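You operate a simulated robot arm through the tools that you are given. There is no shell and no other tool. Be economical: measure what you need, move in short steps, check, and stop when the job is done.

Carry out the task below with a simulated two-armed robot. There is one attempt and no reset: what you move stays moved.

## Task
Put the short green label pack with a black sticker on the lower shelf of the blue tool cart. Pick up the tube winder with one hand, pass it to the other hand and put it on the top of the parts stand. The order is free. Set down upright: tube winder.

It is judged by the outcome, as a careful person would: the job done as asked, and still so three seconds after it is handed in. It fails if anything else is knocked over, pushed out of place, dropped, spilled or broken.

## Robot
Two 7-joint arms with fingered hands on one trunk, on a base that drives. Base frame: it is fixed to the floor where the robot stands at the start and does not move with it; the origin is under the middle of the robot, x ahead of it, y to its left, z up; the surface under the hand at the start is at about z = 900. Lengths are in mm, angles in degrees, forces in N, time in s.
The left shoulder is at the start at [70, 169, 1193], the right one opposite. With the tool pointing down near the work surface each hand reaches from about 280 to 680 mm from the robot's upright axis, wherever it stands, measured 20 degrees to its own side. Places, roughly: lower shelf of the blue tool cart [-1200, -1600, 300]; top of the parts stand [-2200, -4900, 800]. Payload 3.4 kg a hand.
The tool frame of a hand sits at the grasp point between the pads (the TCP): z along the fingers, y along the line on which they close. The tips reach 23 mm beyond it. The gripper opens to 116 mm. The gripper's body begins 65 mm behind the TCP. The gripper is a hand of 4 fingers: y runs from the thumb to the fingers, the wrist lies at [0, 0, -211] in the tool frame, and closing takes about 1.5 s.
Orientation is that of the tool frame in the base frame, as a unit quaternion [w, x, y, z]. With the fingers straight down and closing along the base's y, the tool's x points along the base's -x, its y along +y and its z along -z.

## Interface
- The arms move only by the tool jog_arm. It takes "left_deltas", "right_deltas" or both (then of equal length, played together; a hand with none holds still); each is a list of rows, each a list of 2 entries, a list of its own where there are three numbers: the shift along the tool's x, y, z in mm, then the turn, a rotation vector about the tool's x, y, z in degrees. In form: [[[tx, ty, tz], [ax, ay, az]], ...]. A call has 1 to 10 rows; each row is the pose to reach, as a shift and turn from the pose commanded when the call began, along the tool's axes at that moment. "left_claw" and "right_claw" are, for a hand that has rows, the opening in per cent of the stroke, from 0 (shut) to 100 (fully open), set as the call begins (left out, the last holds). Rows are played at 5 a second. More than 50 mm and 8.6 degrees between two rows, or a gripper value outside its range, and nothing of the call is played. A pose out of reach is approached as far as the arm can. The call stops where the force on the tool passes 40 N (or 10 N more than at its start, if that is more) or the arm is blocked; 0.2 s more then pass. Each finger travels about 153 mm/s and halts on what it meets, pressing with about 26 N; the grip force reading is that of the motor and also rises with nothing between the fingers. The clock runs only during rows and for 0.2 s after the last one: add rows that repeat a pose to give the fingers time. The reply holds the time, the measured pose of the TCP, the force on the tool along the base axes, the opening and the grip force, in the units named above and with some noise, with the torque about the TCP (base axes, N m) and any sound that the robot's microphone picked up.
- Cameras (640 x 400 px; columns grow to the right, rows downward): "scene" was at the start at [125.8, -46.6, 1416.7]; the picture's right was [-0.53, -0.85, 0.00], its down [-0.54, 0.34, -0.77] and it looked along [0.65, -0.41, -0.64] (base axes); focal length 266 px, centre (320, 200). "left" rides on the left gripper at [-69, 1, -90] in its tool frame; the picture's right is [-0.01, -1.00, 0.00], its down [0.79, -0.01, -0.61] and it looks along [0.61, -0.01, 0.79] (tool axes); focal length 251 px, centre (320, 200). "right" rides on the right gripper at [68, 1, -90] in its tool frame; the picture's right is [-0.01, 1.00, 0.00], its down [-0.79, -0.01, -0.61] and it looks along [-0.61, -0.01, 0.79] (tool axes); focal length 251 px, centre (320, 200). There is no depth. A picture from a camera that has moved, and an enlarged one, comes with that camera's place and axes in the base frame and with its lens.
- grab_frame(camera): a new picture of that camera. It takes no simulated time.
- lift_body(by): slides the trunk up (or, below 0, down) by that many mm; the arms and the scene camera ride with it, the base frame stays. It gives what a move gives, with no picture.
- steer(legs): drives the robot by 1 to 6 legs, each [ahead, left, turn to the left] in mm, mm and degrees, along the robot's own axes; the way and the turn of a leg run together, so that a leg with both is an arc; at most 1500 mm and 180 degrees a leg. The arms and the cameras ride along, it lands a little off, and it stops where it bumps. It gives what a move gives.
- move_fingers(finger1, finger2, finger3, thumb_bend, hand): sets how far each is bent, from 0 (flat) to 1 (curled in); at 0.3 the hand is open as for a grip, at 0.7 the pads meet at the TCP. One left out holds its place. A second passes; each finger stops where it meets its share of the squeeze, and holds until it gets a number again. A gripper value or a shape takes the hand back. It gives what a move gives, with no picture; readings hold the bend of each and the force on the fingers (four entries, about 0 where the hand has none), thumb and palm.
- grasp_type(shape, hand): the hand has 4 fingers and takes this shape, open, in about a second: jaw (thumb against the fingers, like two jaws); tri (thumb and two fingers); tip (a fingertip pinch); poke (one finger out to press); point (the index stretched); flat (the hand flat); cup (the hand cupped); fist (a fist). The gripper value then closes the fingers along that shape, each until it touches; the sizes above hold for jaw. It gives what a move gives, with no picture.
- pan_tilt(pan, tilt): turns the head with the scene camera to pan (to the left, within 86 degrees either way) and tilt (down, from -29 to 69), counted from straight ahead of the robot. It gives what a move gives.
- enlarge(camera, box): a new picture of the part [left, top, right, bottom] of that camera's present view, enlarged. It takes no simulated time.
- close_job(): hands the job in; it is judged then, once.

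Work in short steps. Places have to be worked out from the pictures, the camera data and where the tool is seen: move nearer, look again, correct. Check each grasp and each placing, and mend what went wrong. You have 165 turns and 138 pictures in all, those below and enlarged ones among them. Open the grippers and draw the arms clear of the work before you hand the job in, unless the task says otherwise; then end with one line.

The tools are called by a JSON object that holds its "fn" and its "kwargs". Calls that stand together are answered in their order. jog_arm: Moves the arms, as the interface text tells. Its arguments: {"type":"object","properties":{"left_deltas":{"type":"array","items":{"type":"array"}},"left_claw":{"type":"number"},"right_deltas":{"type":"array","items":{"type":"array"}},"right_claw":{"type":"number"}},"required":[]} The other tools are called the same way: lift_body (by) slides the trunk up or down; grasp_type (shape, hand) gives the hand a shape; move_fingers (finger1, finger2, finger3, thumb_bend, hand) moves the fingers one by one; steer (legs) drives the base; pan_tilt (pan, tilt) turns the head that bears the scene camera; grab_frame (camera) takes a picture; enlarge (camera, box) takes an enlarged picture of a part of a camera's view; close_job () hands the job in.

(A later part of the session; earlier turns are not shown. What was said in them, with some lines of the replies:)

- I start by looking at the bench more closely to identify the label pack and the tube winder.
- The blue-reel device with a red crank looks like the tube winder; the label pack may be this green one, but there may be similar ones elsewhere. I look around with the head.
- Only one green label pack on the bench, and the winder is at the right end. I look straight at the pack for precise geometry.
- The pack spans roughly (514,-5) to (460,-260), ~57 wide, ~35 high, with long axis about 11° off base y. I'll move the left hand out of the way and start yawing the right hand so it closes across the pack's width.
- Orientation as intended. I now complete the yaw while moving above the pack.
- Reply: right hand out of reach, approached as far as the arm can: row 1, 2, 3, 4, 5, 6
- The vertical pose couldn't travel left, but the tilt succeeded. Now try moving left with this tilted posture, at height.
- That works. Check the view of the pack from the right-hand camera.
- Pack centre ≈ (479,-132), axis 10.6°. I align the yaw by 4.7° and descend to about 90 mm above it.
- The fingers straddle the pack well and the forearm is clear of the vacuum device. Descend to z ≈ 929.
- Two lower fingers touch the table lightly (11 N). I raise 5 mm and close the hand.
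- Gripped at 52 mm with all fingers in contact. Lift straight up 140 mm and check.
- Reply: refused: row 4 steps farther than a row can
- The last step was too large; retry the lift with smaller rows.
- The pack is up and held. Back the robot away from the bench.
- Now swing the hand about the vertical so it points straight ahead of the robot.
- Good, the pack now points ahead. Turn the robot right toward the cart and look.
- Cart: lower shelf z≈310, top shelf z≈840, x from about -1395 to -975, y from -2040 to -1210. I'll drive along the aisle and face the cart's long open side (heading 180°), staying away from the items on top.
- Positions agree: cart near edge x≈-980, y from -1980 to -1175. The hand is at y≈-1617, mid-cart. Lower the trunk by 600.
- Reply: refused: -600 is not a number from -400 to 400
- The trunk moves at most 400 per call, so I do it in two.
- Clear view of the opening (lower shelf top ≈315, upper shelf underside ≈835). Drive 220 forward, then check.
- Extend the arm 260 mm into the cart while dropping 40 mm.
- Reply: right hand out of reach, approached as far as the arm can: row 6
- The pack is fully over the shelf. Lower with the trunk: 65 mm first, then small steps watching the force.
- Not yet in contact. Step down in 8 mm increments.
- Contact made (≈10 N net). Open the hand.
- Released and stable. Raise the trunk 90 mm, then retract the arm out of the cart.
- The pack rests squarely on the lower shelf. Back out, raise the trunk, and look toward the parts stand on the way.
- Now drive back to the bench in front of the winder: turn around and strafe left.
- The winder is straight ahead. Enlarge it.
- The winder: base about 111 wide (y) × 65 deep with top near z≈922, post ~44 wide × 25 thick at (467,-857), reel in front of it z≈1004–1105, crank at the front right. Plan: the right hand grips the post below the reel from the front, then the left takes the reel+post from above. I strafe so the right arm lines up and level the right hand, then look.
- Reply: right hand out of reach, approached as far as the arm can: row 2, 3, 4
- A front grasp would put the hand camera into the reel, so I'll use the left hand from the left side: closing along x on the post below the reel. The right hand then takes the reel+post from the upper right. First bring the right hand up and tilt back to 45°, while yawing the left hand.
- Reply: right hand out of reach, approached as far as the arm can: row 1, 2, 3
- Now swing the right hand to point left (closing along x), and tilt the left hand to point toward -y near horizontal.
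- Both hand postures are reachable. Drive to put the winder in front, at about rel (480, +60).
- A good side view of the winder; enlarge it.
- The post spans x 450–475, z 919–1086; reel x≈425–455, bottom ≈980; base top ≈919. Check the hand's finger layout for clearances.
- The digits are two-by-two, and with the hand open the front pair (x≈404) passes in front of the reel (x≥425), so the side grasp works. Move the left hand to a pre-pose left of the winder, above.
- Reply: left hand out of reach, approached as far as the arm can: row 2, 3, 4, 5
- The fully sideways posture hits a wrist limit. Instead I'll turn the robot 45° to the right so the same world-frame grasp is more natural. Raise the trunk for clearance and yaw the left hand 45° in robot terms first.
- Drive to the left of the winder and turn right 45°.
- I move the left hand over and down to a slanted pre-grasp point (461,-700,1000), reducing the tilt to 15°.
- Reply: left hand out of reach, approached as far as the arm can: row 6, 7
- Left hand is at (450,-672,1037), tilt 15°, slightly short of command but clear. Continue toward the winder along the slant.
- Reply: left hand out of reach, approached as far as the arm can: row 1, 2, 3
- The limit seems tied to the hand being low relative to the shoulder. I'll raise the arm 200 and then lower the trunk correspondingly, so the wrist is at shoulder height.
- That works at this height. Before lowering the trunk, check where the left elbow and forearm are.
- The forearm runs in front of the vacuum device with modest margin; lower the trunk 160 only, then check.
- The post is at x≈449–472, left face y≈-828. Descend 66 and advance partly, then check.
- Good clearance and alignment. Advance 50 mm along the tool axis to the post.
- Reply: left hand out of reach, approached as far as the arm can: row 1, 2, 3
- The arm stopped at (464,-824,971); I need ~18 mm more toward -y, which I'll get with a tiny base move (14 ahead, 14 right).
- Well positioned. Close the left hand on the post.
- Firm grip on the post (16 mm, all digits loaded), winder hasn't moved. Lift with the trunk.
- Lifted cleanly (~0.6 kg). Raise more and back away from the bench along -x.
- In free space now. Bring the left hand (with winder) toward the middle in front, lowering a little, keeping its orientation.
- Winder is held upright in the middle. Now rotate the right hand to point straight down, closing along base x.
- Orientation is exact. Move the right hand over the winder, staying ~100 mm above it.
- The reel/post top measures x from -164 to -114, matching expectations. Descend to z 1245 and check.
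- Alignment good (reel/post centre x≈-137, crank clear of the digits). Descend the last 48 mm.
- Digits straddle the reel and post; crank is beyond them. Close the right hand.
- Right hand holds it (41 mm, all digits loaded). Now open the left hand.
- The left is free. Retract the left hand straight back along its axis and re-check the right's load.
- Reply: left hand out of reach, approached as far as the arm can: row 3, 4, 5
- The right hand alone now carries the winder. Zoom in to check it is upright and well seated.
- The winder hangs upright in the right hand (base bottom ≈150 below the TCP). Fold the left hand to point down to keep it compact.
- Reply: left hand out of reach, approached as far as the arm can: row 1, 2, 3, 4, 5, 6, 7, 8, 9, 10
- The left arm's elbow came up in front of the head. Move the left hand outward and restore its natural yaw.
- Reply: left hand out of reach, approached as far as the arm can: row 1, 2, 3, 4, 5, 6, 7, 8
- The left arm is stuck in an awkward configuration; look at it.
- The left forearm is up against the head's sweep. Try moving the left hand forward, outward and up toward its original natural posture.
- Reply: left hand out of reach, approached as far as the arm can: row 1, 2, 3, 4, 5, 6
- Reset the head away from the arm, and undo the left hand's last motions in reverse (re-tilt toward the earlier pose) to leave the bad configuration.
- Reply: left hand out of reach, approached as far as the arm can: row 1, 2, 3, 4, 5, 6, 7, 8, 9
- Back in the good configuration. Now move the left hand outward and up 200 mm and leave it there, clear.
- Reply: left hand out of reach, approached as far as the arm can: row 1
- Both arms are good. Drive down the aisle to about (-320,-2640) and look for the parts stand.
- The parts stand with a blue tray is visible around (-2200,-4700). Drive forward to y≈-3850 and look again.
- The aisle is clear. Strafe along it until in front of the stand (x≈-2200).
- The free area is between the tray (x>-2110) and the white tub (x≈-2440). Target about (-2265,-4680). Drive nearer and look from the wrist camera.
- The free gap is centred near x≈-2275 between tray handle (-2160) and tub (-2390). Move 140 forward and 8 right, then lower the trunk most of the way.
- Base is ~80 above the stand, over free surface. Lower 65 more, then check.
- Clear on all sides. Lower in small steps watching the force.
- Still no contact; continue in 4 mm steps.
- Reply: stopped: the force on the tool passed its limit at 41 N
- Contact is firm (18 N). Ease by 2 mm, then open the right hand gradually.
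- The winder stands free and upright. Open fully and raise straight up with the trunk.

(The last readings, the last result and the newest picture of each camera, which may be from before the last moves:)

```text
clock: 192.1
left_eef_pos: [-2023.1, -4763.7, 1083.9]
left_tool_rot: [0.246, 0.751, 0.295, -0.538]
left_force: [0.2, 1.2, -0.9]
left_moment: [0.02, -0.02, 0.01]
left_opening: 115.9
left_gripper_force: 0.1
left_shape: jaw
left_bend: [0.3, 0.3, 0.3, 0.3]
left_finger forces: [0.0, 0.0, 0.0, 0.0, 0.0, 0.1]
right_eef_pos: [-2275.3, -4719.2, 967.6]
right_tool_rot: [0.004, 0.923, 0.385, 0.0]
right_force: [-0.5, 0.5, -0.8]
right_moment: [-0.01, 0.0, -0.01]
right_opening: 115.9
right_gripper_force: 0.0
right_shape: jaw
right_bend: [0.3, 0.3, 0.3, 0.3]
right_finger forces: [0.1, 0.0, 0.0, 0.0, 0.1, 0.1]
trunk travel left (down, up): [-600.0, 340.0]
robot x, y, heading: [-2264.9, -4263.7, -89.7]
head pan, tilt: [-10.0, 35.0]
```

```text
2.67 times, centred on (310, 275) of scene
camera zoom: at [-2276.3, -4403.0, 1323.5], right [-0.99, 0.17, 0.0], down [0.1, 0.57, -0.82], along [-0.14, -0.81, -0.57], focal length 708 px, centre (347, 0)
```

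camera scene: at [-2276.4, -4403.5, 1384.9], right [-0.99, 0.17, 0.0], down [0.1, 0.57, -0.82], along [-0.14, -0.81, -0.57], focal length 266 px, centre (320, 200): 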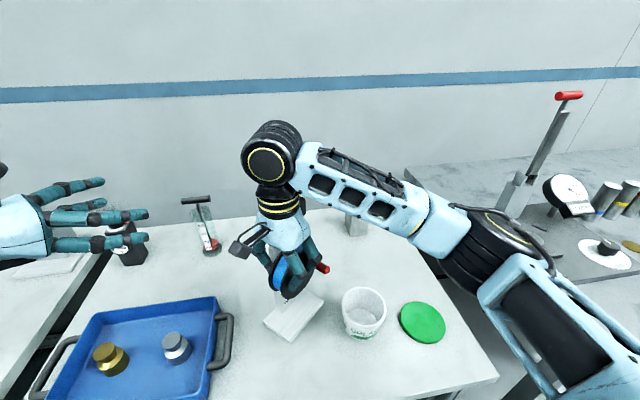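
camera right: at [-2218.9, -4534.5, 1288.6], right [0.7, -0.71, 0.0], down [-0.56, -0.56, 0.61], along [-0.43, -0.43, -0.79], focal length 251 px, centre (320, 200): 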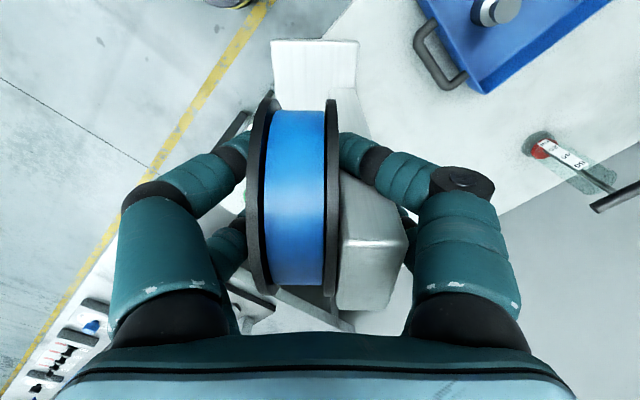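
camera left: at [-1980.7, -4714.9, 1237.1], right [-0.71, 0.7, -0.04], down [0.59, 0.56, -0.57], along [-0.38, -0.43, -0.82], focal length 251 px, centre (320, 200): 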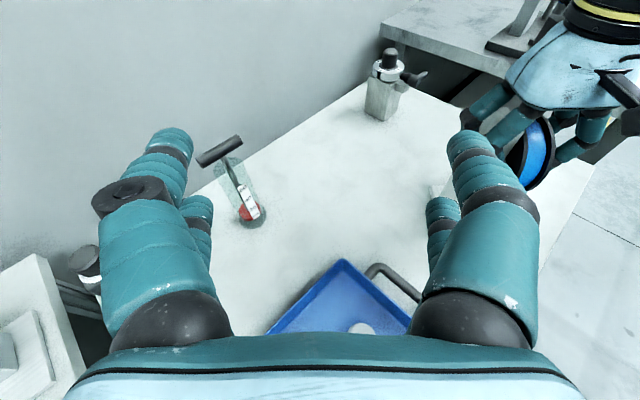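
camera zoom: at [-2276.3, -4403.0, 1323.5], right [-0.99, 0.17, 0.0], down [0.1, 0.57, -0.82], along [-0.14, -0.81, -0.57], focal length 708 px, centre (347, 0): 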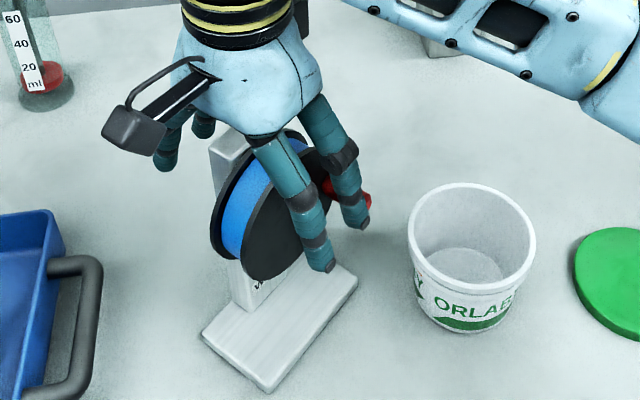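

Continue straight up and check the winder isn't disturbed.

{"fn": "lift_body", "kwargs": {"by": 60}}

{"fn": "lift_body", "kwargs": {"by": 150}}

{"fn": "grab_frame", "kwargs": {"camera": "scene"}}

```text
clock: 193.1
left_eef_pos: [-2023.5, -4764.5, 1145.4]
left_tool_rot: [0.246, 0.751, 0.295, -0.537]
left_force: [0.1, 0.5, 0.0]
left_moment: [-0.04, 0.0, 0.02]
left_opening: 116.2
left_gripper_force: 0.1
left_shape: jaw
left_bend: [0.3, 0.3, 0.3, 0.3]
left_finger forces: [0.1, 0.1, 0.1, 0.1, 0.0, 0.0]
right_eef_pos: [-2275.0, -4718.8, 1027.7]
right_tool_rot: [0.004, 0.923, 0.384, 0.001]
right_force: [1.0, -0.2, 0.1]
right_moment: [-0.01, 0.03, 0.05]
right_opening: 115.8
right_gripper_force: 0.0
right_shape: jaw
right_bend: [0.3, 0.3, 0.3, 0.3]
right_finger forces: [0.1, 0.1, 0.0, 0.0, 0.1, 0.0]
trunk travel left (down, up): [-660.0, 280.0]
robot x, y, heading: [-2263.0, -4263.5, -89.6]
head pan, tilt: [-10.0, 35.0]
```

```text
clock: 194.8
left_eef_pos: [-2024.9, -4763.2, 1295.5]
left_tool_rot: [0.246, 0.751, 0.295, -0.538]
left_force: [-0.7, -0.4, 0.7]
left_moment: [0.0, -0.03, 0.0]
left_opening: 115.7
left_gripper_force: 0.0
left_shape: jaw
left_bend: [0.3, 0.3, 0.3, 0.3]
left_finger forces: [0.0, 0.0, 0.0, 0.0, 0.1, 0.0]
right_eef_pos: [-2276.3, -4719.1, 1178.2]
right_tool_rot: [0.004, 0.923, 0.385, 0.0]
right_force: [0.7, -0.4, -0.6]
right_moment: [0.03, 0.02, -0.01]
right_opening: 115.8
right_gripper_force: 0.0
right_shape: jaw
right_bend: [0.3, 0.3, 0.3, 0.3]
right_finger forces: [0.0, 0.1, 0.1, 0.0, 0.0, 0.1]
trunk travel left (down, up): [-810.0, 130.0]
robot x, y, heading: [-2265.6, -4268.3, -89.8]
head pan, tilt: [-10.0, 35.0]
```

```text
40 pictures are left
camera scene: at [-2276.3, -4402.9, 1533.5], right [-0.99, 0.17, 0.0], down [0.1, 0.57, -0.82], along [-0.14, -0.81, -0.57], focal length 266 px, centre (320, 200)
```

scene: 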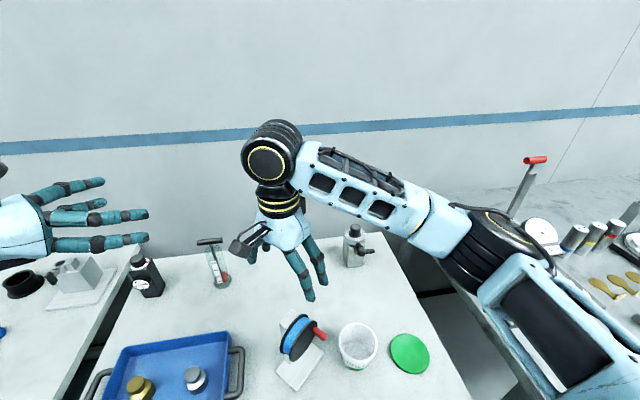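

Winder stands upright, nothing else disturbed. Back away from the stand and take a final look.

{"fn": "steer", "kwargs": {"legs": [[-400, 0, 0]]}}

{"fn": "grab_frame", "kwargs": {"camera": "scene"}}

```text
clock: 197.3
left_eef_pos: [-2023.6, -4364.8, 1292.9]
left_tool_rot: [0.245, 0.751, 0.296, -0.537]
left_force: [0.2, 0.6, 0.0]
left_moment: [-0.04, 0.0, -0.02]
left_opening: 116.1
left_gripper_force: 0.1
left_shape: jaw
left_bend: [0.3, 0.3, 0.3, 0.3]
left_finger forces: [0.0, 0.0, 0.1, 0.0, 0.1, 0.0]
right_eef_pos: [-2275.1, -4321.7, 1176.8]
right_tool_rot: [0.002, 0.923, 0.385, 0.0]
right_force: [-0.6, -0.5, 0.1]
right_moment: [0.02, 0.0, 0.01]
right_opening: 116.0
right_gripper_force: 0.1
right_shape: jaw
right_bend: [0.3, 0.3, 0.3, 0.3]
right_finger forces: [0.1, 0.0, 0.0, 0.0, 0.0, 0.0]
trunk travel left (down, up): [-810.0, 130.0]
robot x, y, heading: [-2267.1, -3867.1, -89.8]
head pan, tilt: [-10.0, 35.0]
```

```text
39 pictures are left
camera scene: at [-2277.3, -4005.8, 1533.3], right [-0.99, 0.17, 0.0], down [0.1, 0.57, -0.82], along [-0.14, -0.81, -0.57], focal length 266 px, centre (320, 200)
```

scene: 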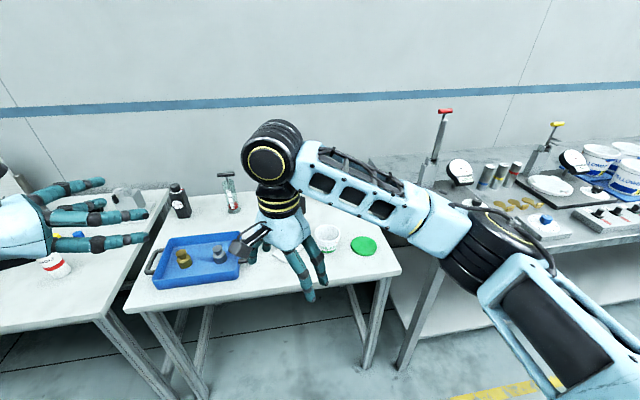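

Both items are placed, and the hands are open and clear, so I hand the job in.

{"fn": "close_job", "kwargs": {}}

```text
The job is handed in.
```

The green label pack is on the lower shelf of the blue tool cart. The tube winder went from the left hand to the right and now stands upright on top of the parts stand. I saw nothing else knocked or moved.
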